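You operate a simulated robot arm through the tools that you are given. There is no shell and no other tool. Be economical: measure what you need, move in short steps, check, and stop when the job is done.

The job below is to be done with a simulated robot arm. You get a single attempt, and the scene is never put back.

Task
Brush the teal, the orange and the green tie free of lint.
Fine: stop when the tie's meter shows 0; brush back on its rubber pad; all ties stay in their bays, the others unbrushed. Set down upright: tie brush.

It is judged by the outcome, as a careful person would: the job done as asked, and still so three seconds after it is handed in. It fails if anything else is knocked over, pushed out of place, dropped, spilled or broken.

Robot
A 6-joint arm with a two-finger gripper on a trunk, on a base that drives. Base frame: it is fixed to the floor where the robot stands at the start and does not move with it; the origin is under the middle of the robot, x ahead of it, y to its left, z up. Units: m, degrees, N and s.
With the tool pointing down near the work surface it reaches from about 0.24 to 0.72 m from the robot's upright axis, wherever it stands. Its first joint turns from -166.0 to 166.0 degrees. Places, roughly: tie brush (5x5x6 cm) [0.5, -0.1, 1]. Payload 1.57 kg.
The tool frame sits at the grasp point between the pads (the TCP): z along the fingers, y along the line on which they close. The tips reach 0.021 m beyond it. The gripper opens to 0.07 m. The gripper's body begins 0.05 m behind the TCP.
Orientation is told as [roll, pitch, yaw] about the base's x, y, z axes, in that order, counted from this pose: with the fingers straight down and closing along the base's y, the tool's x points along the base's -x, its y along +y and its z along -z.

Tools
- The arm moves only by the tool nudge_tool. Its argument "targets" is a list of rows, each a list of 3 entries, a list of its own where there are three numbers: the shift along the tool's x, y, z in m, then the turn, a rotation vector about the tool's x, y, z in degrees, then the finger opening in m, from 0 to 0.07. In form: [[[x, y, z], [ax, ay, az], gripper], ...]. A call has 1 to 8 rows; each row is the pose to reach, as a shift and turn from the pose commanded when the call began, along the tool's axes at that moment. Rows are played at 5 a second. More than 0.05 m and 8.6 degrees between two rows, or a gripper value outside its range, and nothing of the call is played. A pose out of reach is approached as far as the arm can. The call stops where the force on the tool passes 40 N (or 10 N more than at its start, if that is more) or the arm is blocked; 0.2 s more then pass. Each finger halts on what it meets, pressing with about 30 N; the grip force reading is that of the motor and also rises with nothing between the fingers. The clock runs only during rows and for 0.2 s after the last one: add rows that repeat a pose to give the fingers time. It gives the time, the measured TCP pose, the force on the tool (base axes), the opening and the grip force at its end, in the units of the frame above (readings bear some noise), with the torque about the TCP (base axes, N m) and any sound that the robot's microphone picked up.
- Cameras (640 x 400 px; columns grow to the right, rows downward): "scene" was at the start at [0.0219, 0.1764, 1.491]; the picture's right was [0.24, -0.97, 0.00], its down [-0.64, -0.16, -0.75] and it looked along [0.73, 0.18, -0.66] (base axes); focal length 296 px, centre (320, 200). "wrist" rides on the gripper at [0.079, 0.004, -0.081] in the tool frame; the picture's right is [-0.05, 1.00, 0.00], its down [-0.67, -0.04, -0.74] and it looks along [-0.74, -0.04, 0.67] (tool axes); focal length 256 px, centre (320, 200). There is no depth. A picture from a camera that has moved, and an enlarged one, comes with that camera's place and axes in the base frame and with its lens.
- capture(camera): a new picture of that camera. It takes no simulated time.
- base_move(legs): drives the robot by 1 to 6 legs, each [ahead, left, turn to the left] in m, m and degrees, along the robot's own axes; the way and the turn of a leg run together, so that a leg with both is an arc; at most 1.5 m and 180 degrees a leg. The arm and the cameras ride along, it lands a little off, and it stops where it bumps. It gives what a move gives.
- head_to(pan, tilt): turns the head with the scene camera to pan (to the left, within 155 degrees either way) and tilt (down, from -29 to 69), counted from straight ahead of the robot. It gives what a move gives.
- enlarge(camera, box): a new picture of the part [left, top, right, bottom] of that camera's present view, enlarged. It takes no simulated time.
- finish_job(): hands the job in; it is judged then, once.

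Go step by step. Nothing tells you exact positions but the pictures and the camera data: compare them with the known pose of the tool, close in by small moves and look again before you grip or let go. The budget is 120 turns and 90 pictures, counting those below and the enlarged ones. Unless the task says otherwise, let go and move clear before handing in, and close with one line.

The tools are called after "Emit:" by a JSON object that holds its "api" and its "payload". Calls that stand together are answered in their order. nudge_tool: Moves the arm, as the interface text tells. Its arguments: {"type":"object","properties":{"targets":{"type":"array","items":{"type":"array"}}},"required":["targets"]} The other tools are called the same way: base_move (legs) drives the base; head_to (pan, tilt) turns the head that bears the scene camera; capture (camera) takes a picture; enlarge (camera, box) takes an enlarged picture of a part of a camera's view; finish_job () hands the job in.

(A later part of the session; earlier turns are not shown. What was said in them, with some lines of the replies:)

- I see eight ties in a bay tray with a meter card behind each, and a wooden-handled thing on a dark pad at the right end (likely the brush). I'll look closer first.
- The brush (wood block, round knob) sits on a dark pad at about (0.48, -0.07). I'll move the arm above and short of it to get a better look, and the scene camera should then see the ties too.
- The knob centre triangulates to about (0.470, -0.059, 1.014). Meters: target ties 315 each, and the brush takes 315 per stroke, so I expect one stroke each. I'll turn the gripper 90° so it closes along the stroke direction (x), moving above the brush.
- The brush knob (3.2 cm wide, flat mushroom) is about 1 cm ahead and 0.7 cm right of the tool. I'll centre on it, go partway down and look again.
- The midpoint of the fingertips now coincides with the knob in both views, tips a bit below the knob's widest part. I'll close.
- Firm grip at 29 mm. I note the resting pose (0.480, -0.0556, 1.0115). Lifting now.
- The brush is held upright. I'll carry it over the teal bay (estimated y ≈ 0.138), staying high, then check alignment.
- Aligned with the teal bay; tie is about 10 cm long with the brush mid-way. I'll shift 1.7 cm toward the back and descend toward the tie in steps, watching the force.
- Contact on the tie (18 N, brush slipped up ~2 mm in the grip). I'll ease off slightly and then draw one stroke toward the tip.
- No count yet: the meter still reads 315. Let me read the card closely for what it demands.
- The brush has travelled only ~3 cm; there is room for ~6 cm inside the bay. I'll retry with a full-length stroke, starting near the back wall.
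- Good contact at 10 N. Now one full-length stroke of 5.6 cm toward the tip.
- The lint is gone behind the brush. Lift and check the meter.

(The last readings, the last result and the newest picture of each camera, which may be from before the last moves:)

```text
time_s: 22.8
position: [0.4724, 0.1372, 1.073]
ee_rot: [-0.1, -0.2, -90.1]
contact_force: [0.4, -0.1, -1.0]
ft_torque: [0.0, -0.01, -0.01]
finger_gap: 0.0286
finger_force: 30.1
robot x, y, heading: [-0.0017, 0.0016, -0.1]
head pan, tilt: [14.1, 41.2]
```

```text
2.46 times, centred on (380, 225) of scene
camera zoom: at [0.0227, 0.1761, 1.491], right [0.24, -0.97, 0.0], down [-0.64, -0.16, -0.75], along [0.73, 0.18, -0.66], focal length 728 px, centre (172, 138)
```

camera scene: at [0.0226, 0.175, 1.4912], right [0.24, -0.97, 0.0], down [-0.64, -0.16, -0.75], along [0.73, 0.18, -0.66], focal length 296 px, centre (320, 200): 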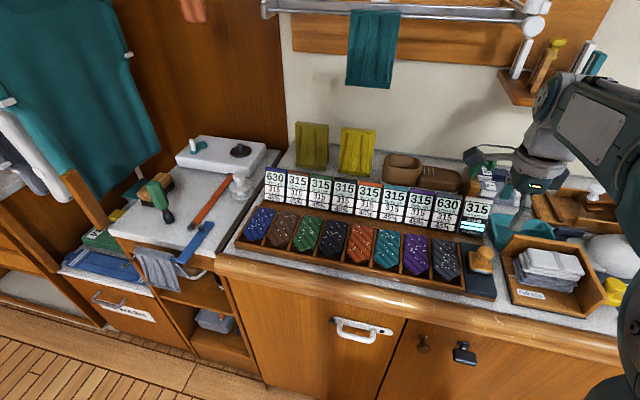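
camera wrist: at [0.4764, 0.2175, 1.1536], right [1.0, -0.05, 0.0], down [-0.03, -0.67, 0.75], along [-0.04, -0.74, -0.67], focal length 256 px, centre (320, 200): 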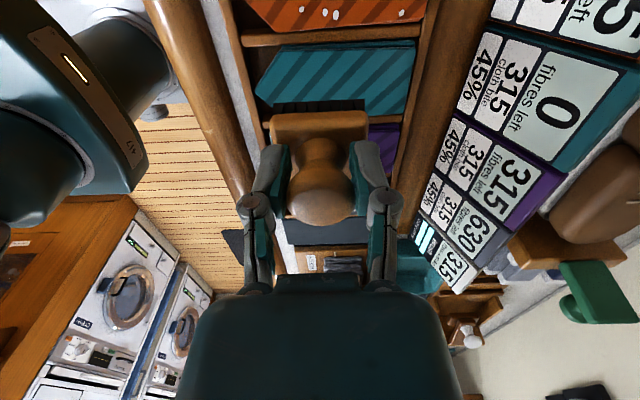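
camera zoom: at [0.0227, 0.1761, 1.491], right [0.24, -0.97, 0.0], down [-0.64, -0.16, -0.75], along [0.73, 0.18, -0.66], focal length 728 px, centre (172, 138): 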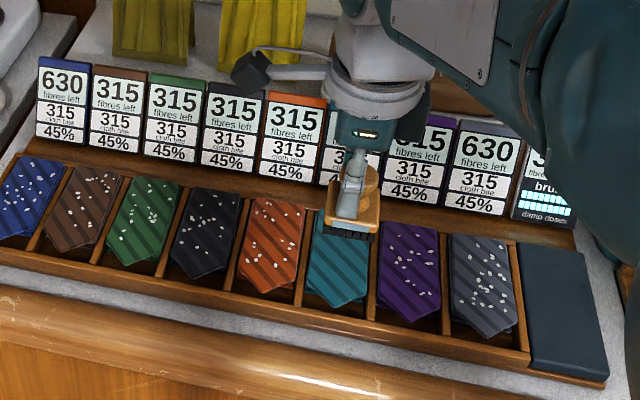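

Teal reads 0. Next, orange: moving one pitch (~6.2 cm) to the left, then checking alignment.

Emit:
{"api": "nudge_tool", "payload": {"targets": [[[0.03, 0.0, 0], [0, 0, 0], 0.02], [[0.062, 0.01, 0], [0, 0, 0], 0.02], [[0.062, 0.01, 0.03], [0, 0, 0], 0.02], [[0.062, 0.01, 0.048], [0, 0, 0], 0.02], [[0.062, 0.01, 0.048], [0, 0, 0], 0.02]]}}

Emit:
{"api": "enlarge", "payload": {"camera": "wrist", "box": [200, 30, 440, 180]}}

Emit:
{"api": "enlarge", "payload": {"camera": "scene", "box": [290, 170, 470, 290]}}

```text
time_s: 24.0
position: [0.4831, 0.2009, 1.0235]
ee_rot: [0.0, 0.0, -90.1]
contact_force: [0.5, -0.4, -1.1]
ft_torque: [-0.02, 0.03, -0.02]
finger_gap: 0.0283
finger_force: 30.0
robot x, y, heading: [0.0001, 0.0023, -0.1]
head pan, tilt: [14.1, 41.2]
```

```text
2.67 times, centred on (320, 105) of wrist
camera zoom: at [0.4869, 0.2802, 1.1056], right [1.0, -0.05, 0.0], down [-0.04, -0.67, 0.75], along [-0.04, -0.74, -0.67], focal length 683 px, centre (320, 453)
```

zoom: 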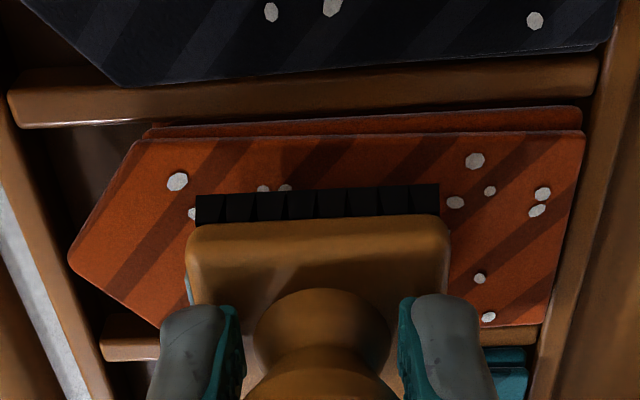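

```text
3.33 times, centred on (380, 230) of scene
camera zoom: at [0.0228, 0.1762, 1.491], right [0.24, -0.97, 0.0], down [-0.64, -0.16, -0.75], along [0.73, 0.18, -0.66], focal length 985 px, centre (120, 100)
```

zoom: 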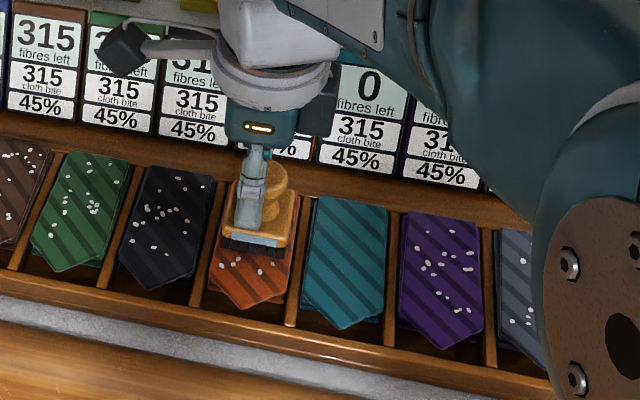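

Orange alignment matches the teal one. Shift to the back start and descend to contact.

Emit:
{"api": "nudge_tool", "payload": {"targets": [[[0, 0.014, 0], [0, 0, 0], 0.02], [[0, 0.028, 0], [0, 0, 0], 0.02], [[0, 0.028, 0.005], [0, 0, 0], 0.02], [[0, 0.028, 0.009], [0, 0, 0], 0.02], [[0, 0.028, 0.0105], [0, 0, 0], 0.02], [[0, 0.028, 0.0105], [0, 0, 0], 0.02]]}}

Emit:
{"api": "enlarge", "payload": {"camera": "wrist", "box": [200, 30, 440, 180]}}

```text
time_s: 25.4
position: [0.5102, 0.2015, 1.014]
ee_rot: [-0.1, 0.1, -90.0]
contact_force: [0.2, 1.0, -1.2]
ft_torque: [0.01, -0.01, 0.01]
finger_gap: 0.0285
finger_force: 30.6
robot x, y, heading: [0.0023, -0.003, 0.0]
head pan, tilt: [14.1, 41.2]
```

```text
2.67 times, centred on (320, 105) of wrist
camera zoom: at [0.5148, 0.2806, 1.0949], right [1.0, -0.05, 0.0], down [-0.03, -0.67, 0.75], along [-0.04, -0.74, -0.67], focal length 683 px, centre (320, 453)
```

zoom: 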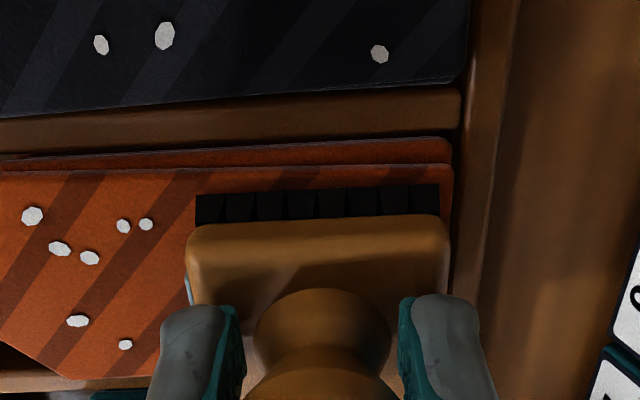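

Emit:
{"api": "nudge_tool", "payload": {"targets": [[[0, 0, 0.001], [0, 0, 0], 0.02], [[0, 0, 0.0015], [0, 0, 0], 0.02], [[0, 0, 0.0015], [0, 0, 0], 0.02]]}}

```text
time_s: 26.2
position: [0.5113, 0.2015, 1.0122]
ee_rot: [0.0, 0.1, -90.0]
contact_force: [0.7, 0.8, 0.2]
ft_torque: [0.04, 0.01, -0.02]
finger_gap: 0.0282
finger_force: 30.2
robot x, y, heading: [-0.0007, -0.0025, -0.2]
head pan, tilt: [14.1, 41.2]
```

Emit:
{"api": "nudge_tool", "payload": {"targets": [[[0, 0, 0.001], [0, 0, 0], 0.02], [[0, 0, 0.001], [0, 0, 0], 0.02]]}}

```text
time_s: 26.8
position: [0.5097, 0.201, 1.0112]
ee_rot: [0.0, 0.0, -90.0]
contact_force: [0.1, -2.5, 14.4]
ft_torque: [-0.18, 0.07, 0.0]
finger_gap: 0.0286
finger_force: 29.8
robot x, y, heading: [-0.0018, -0.0007, 0.3]
head pan, tilt: [14.1, 41.2]
```

Contact at 14 N. Stroke of 5.6 cm now, then lift.

Emit:
{"api": "nudge_tool", "payload": {"targets": [[[0, -0.01, 0], [0, 0, 0], 0.02], [[0, -0.02, 0], [0, 0, 0], 0.02], [[0, -0.03, 0], [0, 0, 0], 0.02], [[0, -0.04, 0], [0, 0, 0], 0.02], [[0, -0.05, 0], [0, 0, 0], 0.02], [[0, -0.056, 0], [0, 0, 0], 0.02], [[0, -0.056, -0.02], [0, 0, 0], 0.02], [[0, -0.056, -0.05], [0, 0, 0], 0.02]]}}

Emit:
{"api": "capture", "payload": {"camera": "wrist"}}

```text
time_s: 28.6
position: [0.4545, 0.201, 1.0583]
ee_rot: [-0.2, 0.0, -90.0]
contact_force: [-1.2, -0.2, -0.2]
ft_torque: [0.01, -0.02, 0.01]
finger_gap: 0.0284
finger_force: 29.8
robot x, y, heading: [-0.0035, 0.0021, -0.1]
head pan, tilt: [14.1, 41.2]
```

```text
44 pictures are left
camera wrist: at [0.4588, 0.2806, 1.1407], right [1.0, -0.05, 0.0], down [-0.03, -0.67, 0.75], along [-0.04, -0.74, -0.67], focal length 256 px, centre (320, 200)
```

wrist: 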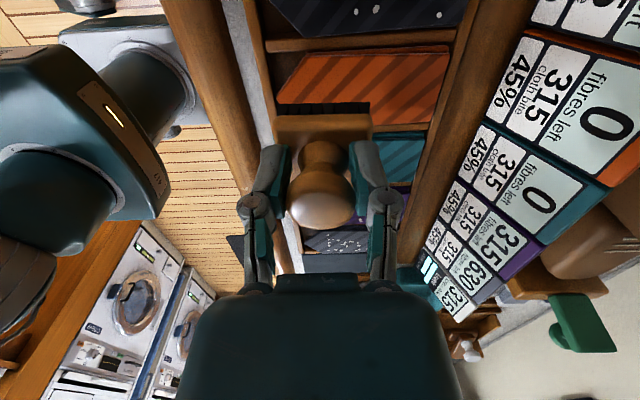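

Orange reads 0. Next, green, two bays further (skipping black), travelling high.

Emit:
{"api": "nudge_tool", "payload": {"targets": [[[0.0, 0.0, -0.012], [0, 0, 0], 0.02], [[0.04, 0.01, -0.012], [0, 0, 0], 0.02], [[0.08, 0.02, -0.012], [0, 0, 0], 0.02], [[0.11, 0.028, -0.012], [0, 0, 0], 0.02], [[0.1245, 0.028, -0.012], [0, 0, 0], 0.02], [[0.1245, 0.028, 0.015], [0, 0, 0], 0.02], [[0.1245, 0.028, 0.034], [0, 0, 0], 0.02], [[0.1245, 0.028, 0.034], [0, 0, 0], 0.02]]}}

Emit:
{"api": "enlarge", "payload": {"camera": "wrist", "box": [200, 30, 440, 180]}}

Emit:
{"api": "capture", "payload": {"camera": "scene"}}

```text
time_s: 30.4
position: [0.4854, 0.326, 1.0232]
ee_rot: [-0.1, 0.0, -90.0]
contact_force: [0.1, -0.3, -0.1]
ft_torque: [0.01, 0.02, 0.02]
finger_gap: 0.0284
finger_force: 30.3
robot x, y, heading: [0.0021, 0.001, 0.3]
head pan, tilt: [14.1, 41.2]
```

```text
2.67 times, centred on (320, 105) of wrist
camera zoom: at [0.4892, 0.4056, 1.1047], right [1.0, -0.05, 0.0], down [-0.04, -0.67, 0.75], along [-0.04, -0.74, -0.67], focal length 683 px, centre (320, 453)
```

zoom: 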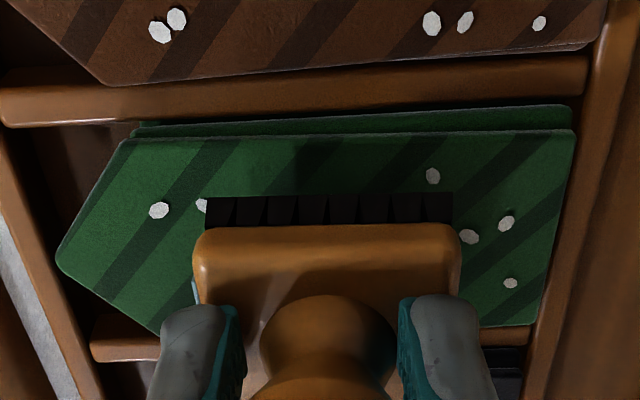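

```text
42 pictures are left
camera scene: at [0.0229, 0.1771, 1.4909], right [0.24, -0.97, 0.0], down [-0.64, -0.16, -0.75], along [0.73, 0.18, -0.66], focal length 296 px, centre (320, 200)
```

scene: 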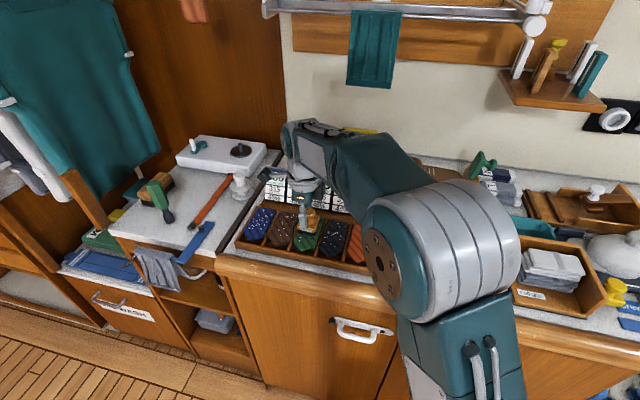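

Aligned with green; the brush has slid ~1–2 mm more in the grip. Shifting to the start point and descending.

Emit:
{"api": "nudge_tool", "payload": {"targets": [[[0, 0.012, 0], [0, 0, 0], 0.02], [[0, 0.022, 0], [0, 0, 0], 0.02], [[0, 0.022, 0.006], [0, 0, 0], 0.02], [[0, 0.022, 0.01], [0, 0, 0], 0.02], [[0, 0.022, 0.012], [0, 0, 0], 0.02], [[0, 0.022, 0.012], [0, 0, 0], 0.02]]}}

Emit:
{"api": "enlarge", "payload": {"camera": "wrist", "box": [200, 30, 440, 180]}}

```text
time_s: 31.8
position: [0.5056, 0.3254, 1.0138]
ee_rot: [-0.1, 0.0, -90.0]
contact_force: [0.1, -0.4, -0.9]
ft_torque: [0.01, 0.02, -0.01]
finger_gap: 0.0283
finger_force: 29.9
robot x, y, heading: [0.0015, 0.0016, 0.1]
head pan, tilt: [14.1, 41.2]
```

```text
2.67 times, centred on (320, 105) of wrist
camera zoom: at [0.5098, 0.4049, 1.0947], right [1.0, -0.05, 0.0], down [-0.03, -0.67, 0.75], along [-0.04, -0.74, -0.67], focal length 683 px, centre (320, 453)
```

zoom: 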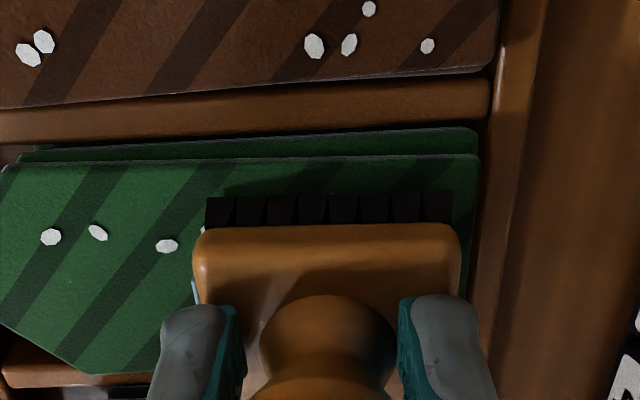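

Emit:
{"api": "nudge_tool", "payload": {"targets": [[[0, 0.001, 0.0015], [0, 0, 0], 0.02], [[0, 0.001, 0.0025], [0, 0, 0], 0.02], [[0, 0.001, 0.0025], [0, 0, 0], 0.02]]}}

```text
time_s: 32.6
position: [0.5058, 0.3247, 1.0116]
ee_rot: [-0.1, -0.1, -90.0]
contact_force: [0.7, 0.4, 0.1]
ft_torque: [0.02, -0.02, -0.02]
finger_gap: 0.0285
finger_force: 30.1
robot x, y, heading: [0.0012, -0.0021, 0.0]
head pan, tilt: [14.1, 41.2]
```

Emit:
{"api": "nudge_tool", "payload": {"targets": [[[0, 0, 0.001], [0, 0, 0], 0.02], [[0, 0, 0.001], [0, 0, 0], 0.02]]}}

```text
time_s: 33.2
position: [0.5068, 0.3248, 1.0116]
ee_rot: [0.1, 0.0, -90.0]
contact_force: [1.0, -1.2, 5.8]
ft_torque: [-0.09, 0.13, 0.07]
finger_gap: 0.0287
finger_force: 29.7
robot x, y, heading: [-0.0029, 0.003, 0.1]
head pan, tilt: [14.1, 41.2]
```

Emit:
{"api": "nudge_tool", "payload": {"targets": [[[0, 0, 0.0006], [0, 0, 0], 0.02], [[0, 0, 0.0006], [0, 0, 0], 0.02]]}}

```text
time_s: 33.8
position: [0.5057, 0.3261, 1.0106]
ee_rot: [0.0, 0.0, -90.0]
contact_force: [1.2, 0.4, 9.0]
ft_torque: [-0.05, 0.22, 0.01]
finger_gap: 0.0284
finger_force: 29.8
robot x, y, heading: [0.002, 0.0024, -0.0]
head pan, tilt: [14.1, 41.2]
```

Emit:
{"api": "nudge_tool", "payload": {"targets": [[[0, -0.01, 0], [0, 0, 0], 0.02], [[0, -0.02, 0], [0, 0, 0], 0.02], [[0, -0.03, 0], [0, 0, 0], 0.02], [[0, -0.04, 0], [0, 0, 0], 0.02], [[0, -0.05, 0], [0, 0, 0], 0.02], [[0, -0.055, 0], [0, 0, 0], 0.02], [[0, -0.055, -0.02], [0, 0, 0], 0.02], [[0, -0.055, -0.05], [0, 0, 0], 0.02]]}}

Emit:
{"api": "capture", "payload": {"camera": "wrist"}}

```text
time_s: 35.6
position: [0.4517, 0.3245, 1.0576]
ee_rot: [-0.2, 0.0, -90.0]
contact_force: [0.0, -0.3, -0.2]
ft_torque: [-0.04, 0.0, 0.01]
finger_gap: 0.0286
finger_force: 30.1
robot x, y, heading: [-0.0029, 0.0007, -0.0]
head pan, tilt: [14.1, 41.2]
```

```text
40 pictures are left
camera wrist: at [0.4555, 0.4047, 1.1396], right [1.0, -0.05, 0.0], down [-0.03, -0.67, 0.75], along [-0.04, -0.74, -0.67], focal length 256 px, centre (320, 200)
```

wrist: 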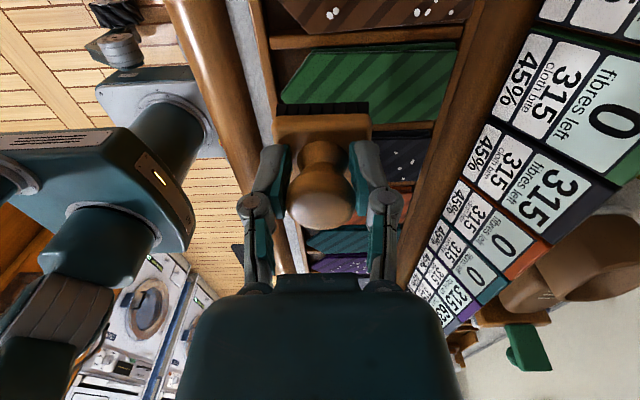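

Green, orange and teal all read 0; black still 315. Now I carry the brush back high to its pad.

Emit:
{"api": "nudge_tool", "payload": {"targets": [[[0, 0, -0.025], [0, 0, 0], 0.02], [[-0.045, 0.004, -0.027], [0, 0, 0], 0.02], [[-0.09, 0.008, -0.027], [0, 0, 0], 0.02], [[-0.135, 0.012, -0.027], [0, 0, 0], 0.02], [[-0.18, 0.016, -0.027], [0, 0, 0], 0.02], [[-0.225, 0.02, -0.027], [0, 0, 0], 0.02], [[-0.27, 0.024, -0.027], [0, 0, 0], 0.02], [[-0.31, 0.026, -0.027], [0, 0, 0], 0.02]]}}

Emit:
{"api": "nudge_tool", "payload": {"targets": [[[-0.04, 0, 0], [0, 0, 0], 0.02], [[-0.0705, 0, 0], [0, 0, 0], 0.02], [[-0.0705, 0, 0.03], [0, 0, 0], 0.02], [[-0.0705, 0, 0.045], [0, 0, 0], 0.02], [[-0.0705, 0, 0.045], [0, 0, 0], 0.02]]}}

Emit:
{"api": "capture", "payload": {"camera": "wrist"}}

Emit:
{"api": "enlarge", "payload": {"camera": "scene", "box": [400, 190, 530, 300]}}

```text
time_s: 37.4
position: [0.4771, 0.0143, 1.088]
ee_rot: [-0.1, 0.1, -90.0]
contact_force: [-0.2, 0.3, 0.0]
ft_torque: [0.03, -0.04, 0.01]
finger_gap: 0.0286
finger_force: 30.2
robot x, y, heading: [-0.0017, 0.0026, 0.0]
head pan, tilt: [14.1, 41.2]
```

```text
time_s: 38.6
position: [0.4764, -0.0541, 1.0437]
ee_rot: [-0.1, 0.1, -90.0]
contact_force: [0.4, -0.7, -0.3]
ft_torque: [-0.03, 0.01, 0.01]
finger_gap: 0.0284
finger_force: 30.3
robot x, y, heading: [-0.0005, 0.0011, 0.1]
head pan, tilt: [14.1, 41.2]
```

```text
39 pictures are left
camera wrist: at [0.48, 0.0252, 1.1252], right [1.0, -0.05, 0.0], down [-0.03, -0.67, 0.75], along [-0.04, -0.74, -0.67], focal length 256 px, centre (320, 200)
```

wrist: 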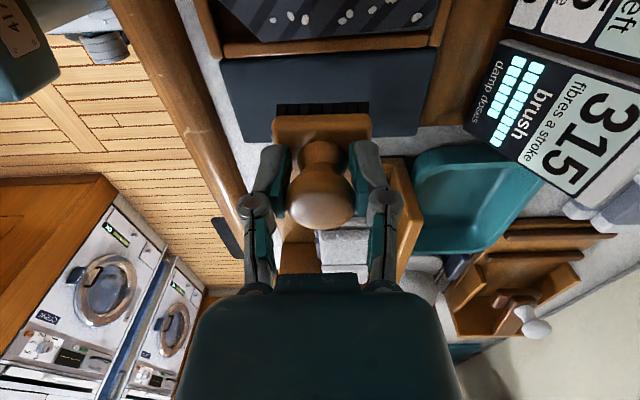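

```text
3.64 times, centred on (465, 245) of scene
camera zoom: at [0.0227, 0.1753, 1.4911], right [0.24, -0.97, 0.0], down [-0.64, -0.16, -0.75], along [0.73, 0.18, -0.66], focal length 1075 px, centre (-207, 36)
```

zoom: 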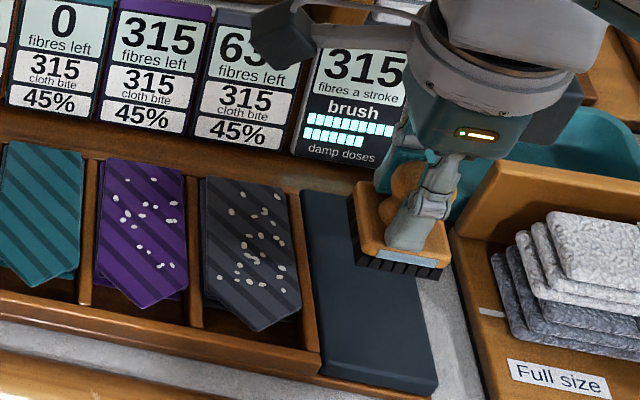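

The brush is over the pad. Descending in steps until light contact.

Emit:
{"api": "nudge_tool", "payload": {"targets": [[[0, 0, 0.015], [0, 0, 0], 0.02], [[0, 0, 0.028], [0, 0, 0], 0.02], [[0, 0, 0.032], [0, 0, 0], 0.02], [[0, 0, 0.032], [0, 0, 0], 0.02]]}}

Emit:
{"api": "enlarge", "payload": {"camera": "wrist", "box": [190, 30, 450, 190]}}

Emit:
{"api": "enlarge", "payload": {"camera": "scene", "box": [440, 220, 520, 290]}}

```text
time_s: 39.6
position: [0.4772, -0.055, 1.0107]
ee_rot: [-0.1, 0.1, -90.0]
contact_force: [0.1, 0.0, -0.8]
ft_torque: [0.0, -0.04, 0.01]
finger_gap: 0.0284
finger_force: 29.3
robot x, y, heading: [-0.0029, 0.0031, -0.3]
head pan, tilt: [14.1, 41.2]
```

```text
2.46 times, centred on (320, 110) of wrist
camera zoom: at [0.4818, 0.025, 1.0918], right [1.0, -0.05, 0.0], down [-0.03, -0.67, 0.75], along [-0.04, -0.74, -0.67], focal length 630 px, centre (320, 422)
```

zoom: 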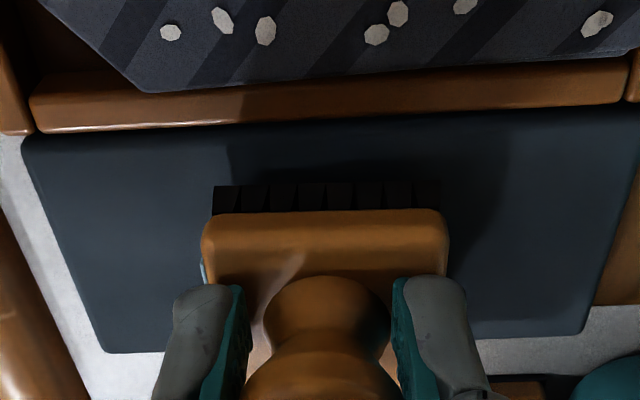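

```text
5.71 times, centred on (480, 255) of scene
camera zoom: at [0.0227, 0.175, 1.4912], right [0.24, -0.97, 0.0], down [-0.64, -0.16, -0.75], along [0.73, 0.18, -0.66], focal length 1689 px, centre (-594, -114)
```

zoom: 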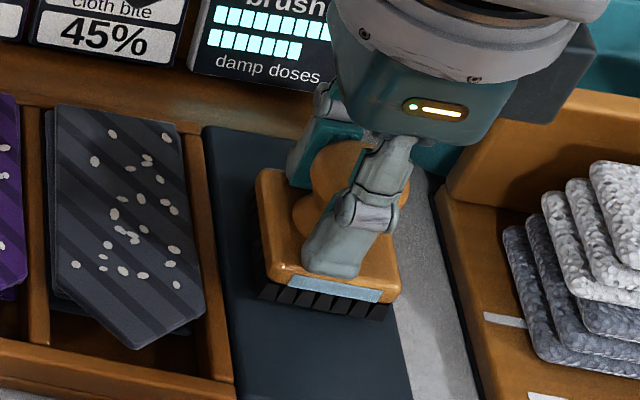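

Emit:
{"api": "nudge_tool", "payload": {"targets": [[[0.003, 0, 0.001], [0, 0, 0], 0.02], [[0.003, 0, 0.002], [0, 0, 0], 0.02], [[0.003, 0, 0.002], [0, 0, 0], 0.02]]}}

Emit:
{"api": "nudge_tool", "payload": {"targets": [[[0, 0, 0.001], [0, 0, 0], 0.02], [[0, 0, 0.001], [0, 0, 0], 0.02]]}}

```text
time_s: 40.4
position: [0.4779, -0.0517, 1.0085]
ee_rot: [-0.1, 0.0, -89.9]
contact_force: [0.5, 1.0, 0.1]
ft_torque: [-0.03, 0.01, 0.03]
finger_gap: 0.0283
finger_force: 30.5
robot x, y, heading: [0.0025, 0.0014, 0.1]
head pan, tilt: [14.1, 41.2]
```

```text
time_s: 41.0
position: [0.4781, -0.0522, 1.0069]
ee_rot: [-0.1, 0.0, -90.0]
contact_force: [-1.3, 0.3, -0.6]
ft_torque: [0.04, 0.0, 0.03]
finger_gap: 0.0287
finger_force: 30.0
robot x, y, heading: [0.0007, -0.0015, 0.0]
head pan, tilt: [14.1, 41.2]
```

Emit:
{"api": "nudge_tool", "payload": {"targets": [[[0, 0, 0.001], [0, 0, 0], 0.02], [[0, 0, 0.001], [0, 0, 0], 0.02]]}}

```text
time_s: 41.6
position: [0.4772, -0.0537, 1.0066]
ee_rot: [-0.1, 0.0, -90.0]
contact_force: [-0.2, 0.6, -0.9]
ft_torque: [-0.01, -0.01, 0.02]
finger_gap: 0.0287
finger_force: 30.0
robot x, y, heading: [-0.0004, 0.0009, -0.2]
head pan, tilt: [14.1, 41.2]
```

Emit:
{"api": "nudge_tool", "payload": {"targets": [[[0, 0, 0.001], [0, 0, 0], 0.02], [[0, 0, 0.001], [0, 0, 0], 0.02]]}}

Emit:
{"api": "enlarge", "payload": {"camera": "scene", "box": [440, 220, 520, 290]}}

```text
time_s: 42.2
position: [0.4764, -0.0529, 1.0048]
ee_rot: [-0.1, 0.1, -90.1]
contact_force: [0.3, 0.6, -0.6]
ft_torque: [0.01, 0.0, -0.02]
finger_gap: 0.0285
finger_force: 30.0
robot x, y, heading: [0.0012, -0.001, -0.1]
head pan, tilt: [14.1, 41.2]
```

```text
5.71 times, centred on (480, 255) of scene
camera zoom: at [0.0227, 0.175, 1.4912], right [0.24, -0.97, 0.0], down [-0.64, -0.16, -0.75], along [0.73, 0.18, -0.66], focal length 1689 px, centre (-594, -114)
```

zoom: 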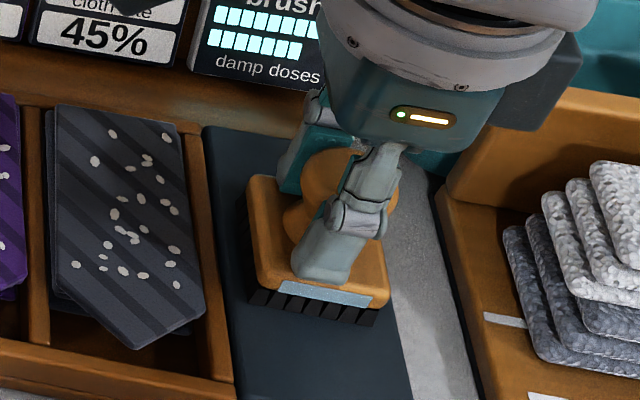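

Emit:
{"api": "nudge_tool", "payload": {"targets": [[[0, 0, 0.001], [0, 0, 0], 0.02], [[0, 0, 0.001], [0, 0, 0], 0.02]]}}

Emit:
{"api": "nudge_tool", "payload": {"targets": [[[0, 0, 0.001], [0, 0, 0], 0.02], [[0, 0, 0.001], [0, 0, 0], 0.02]]}}

```text
time_s: 42.8
position: [0.4781, -0.0527, 1.0065]
ee_rot: [0.0, 0.0, -89.9]
contact_force: [0.1, 0.0, 3.6]
ft_torque: [0.03, 0.05, 0.01]
finger_gap: 0.0285
finger_force: 29.9
robot x, y, heading: [0.0017, 0.0013, -0.2]
head pan, tilt: [14.1, 41.2]
```

```text
time_s: 43.4
position: [0.4789, -0.0523, 1.0052]
ee_rot: [0.1, 0.0, -90.0]
contact_force: [4.5, -0.4, 11.2]
ft_torque: [0.03, 0.06, 0.03]
finger_gap: 0.0285
finger_force: 29.3
robot x, y, heading: [-0.0016, 0.0028, 0.1]
head pan, tilt: [14.1, 41.2]
```

Seated on the pad (11 N). Opening the fingers in place.

Emit:
{"api": "nudge_tool", "payload": {"targets": [[[0, 0, 0], [0, 0, 0], 0.035], [[0, 0, 0], [0, 0, 0], 0.05], [[0, 0, 0], [0, 0, 0], 0.065], [[0, 0, 0], [0, 0, 0], 0.065]]}}

Emit:
{"api": "nudge_tool", "payload": {"targets": [[[0, 0, -0.02], [0, 0, 0], 0.065], [[0, 0, -0.05], [0, 0, 0], 0.065], [[0, 0, -0.1], [0, 0, 0], 0.065], [[0, 0, -0.13], [0, 0, 0], 0.065]]}}

Emit:
{"api": "capture", "payload": {"camera": "wrist"}}

Emit:
{"api": "enlarge", "payload": {"camera": "scene", "box": [230, 150, 530, 310]}}

Emit:
{"api": "enlarge", "payload": {"camera": "scene", "box": [440, 220, 520, 300]}}

```text
time_s: 44.4
position: [0.4781, -0.0527, 1.0045]
ee_rot: [-0.1, 0.0, -90.0]
contact_force: [0.2, 0.4, -0.1]
ft_torque: [0.02, -0.03, -0.03]
finger_gap: 0.0651
finger_force: 0.0
robot x, y, heading: [0.0003, -0.0013, -0.0]
head pan, tilt: [14.1, 41.2]
```

```text
time_s: 45.4
position: [0.4788, -0.0528, 1.1352]
ee_rot: [-0.1, 0.0, -90.0]
contact_force: [0.8, -0.3, -0.9]
ft_torque: [0.01, 0.02, -0.01]
finger_gap: 0.065
finger_force: 0.1
robot x, y, heading: [0.001, -0.0005, -0.2]
head pan, tilt: [14.1, 41.2]
```

```text
34 pictures are left
camera wrist: at [0.4826, 0.0283, 1.2158], right [1.0, -0.05, 0.0], down [-0.03, -0.67, 0.75], along [-0.04, -0.74, -0.67], focal length 256 px, centre (320, 200)
```

wrist: 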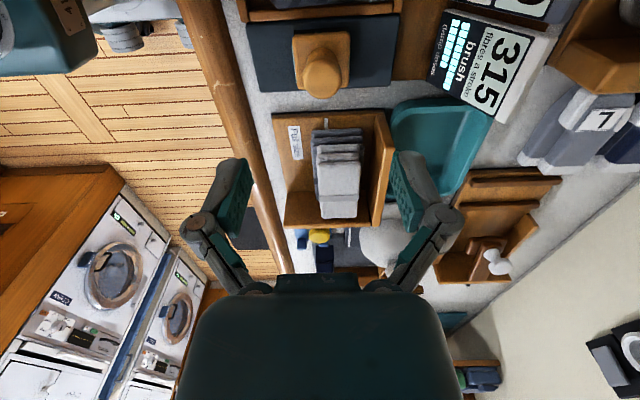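

```text
2.13 times, centred on (380, 230) of scene
camera zoom: at [0.0226, 0.1751, 1.4912], right [0.24, -0.97, 0.0], down [-0.64, -0.16, -0.75], along [0.73, 0.18, -0.66], focal length 630 px, centre (192, 136)
```

zoom: 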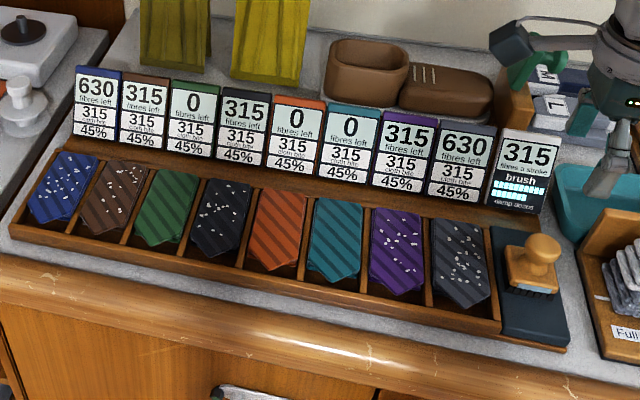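

```text
5.00 times, centred on (480, 260) of scene
camera zoom: at [0.0226, 0.1751, 1.4912], right [0.24, -0.97, 0.0], down [-0.64, -0.16, -0.75], along [0.73, 0.18, -0.66], focal length 1478 px, centre (-480, -100)
```

zoom: 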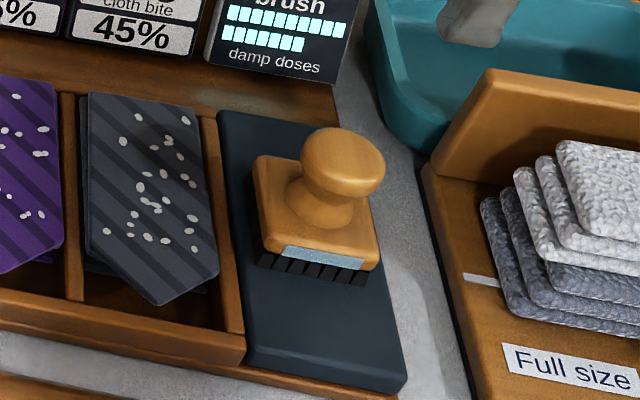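

Teal, orange and green all read 0 and the other ties are unchanged. All ties lie in their bays, the brush stands upright on its pad and the arm is clear, so I'm handing in.

Emit:
{"api": "finish_job", "payload": {}}

```text
The job is handed in.
```

The teal, orange and green ties are brushed free of lint: their meters read 0. The other ties are unbrushed, all eight are in their bays, and the brush stands upright on its pad.
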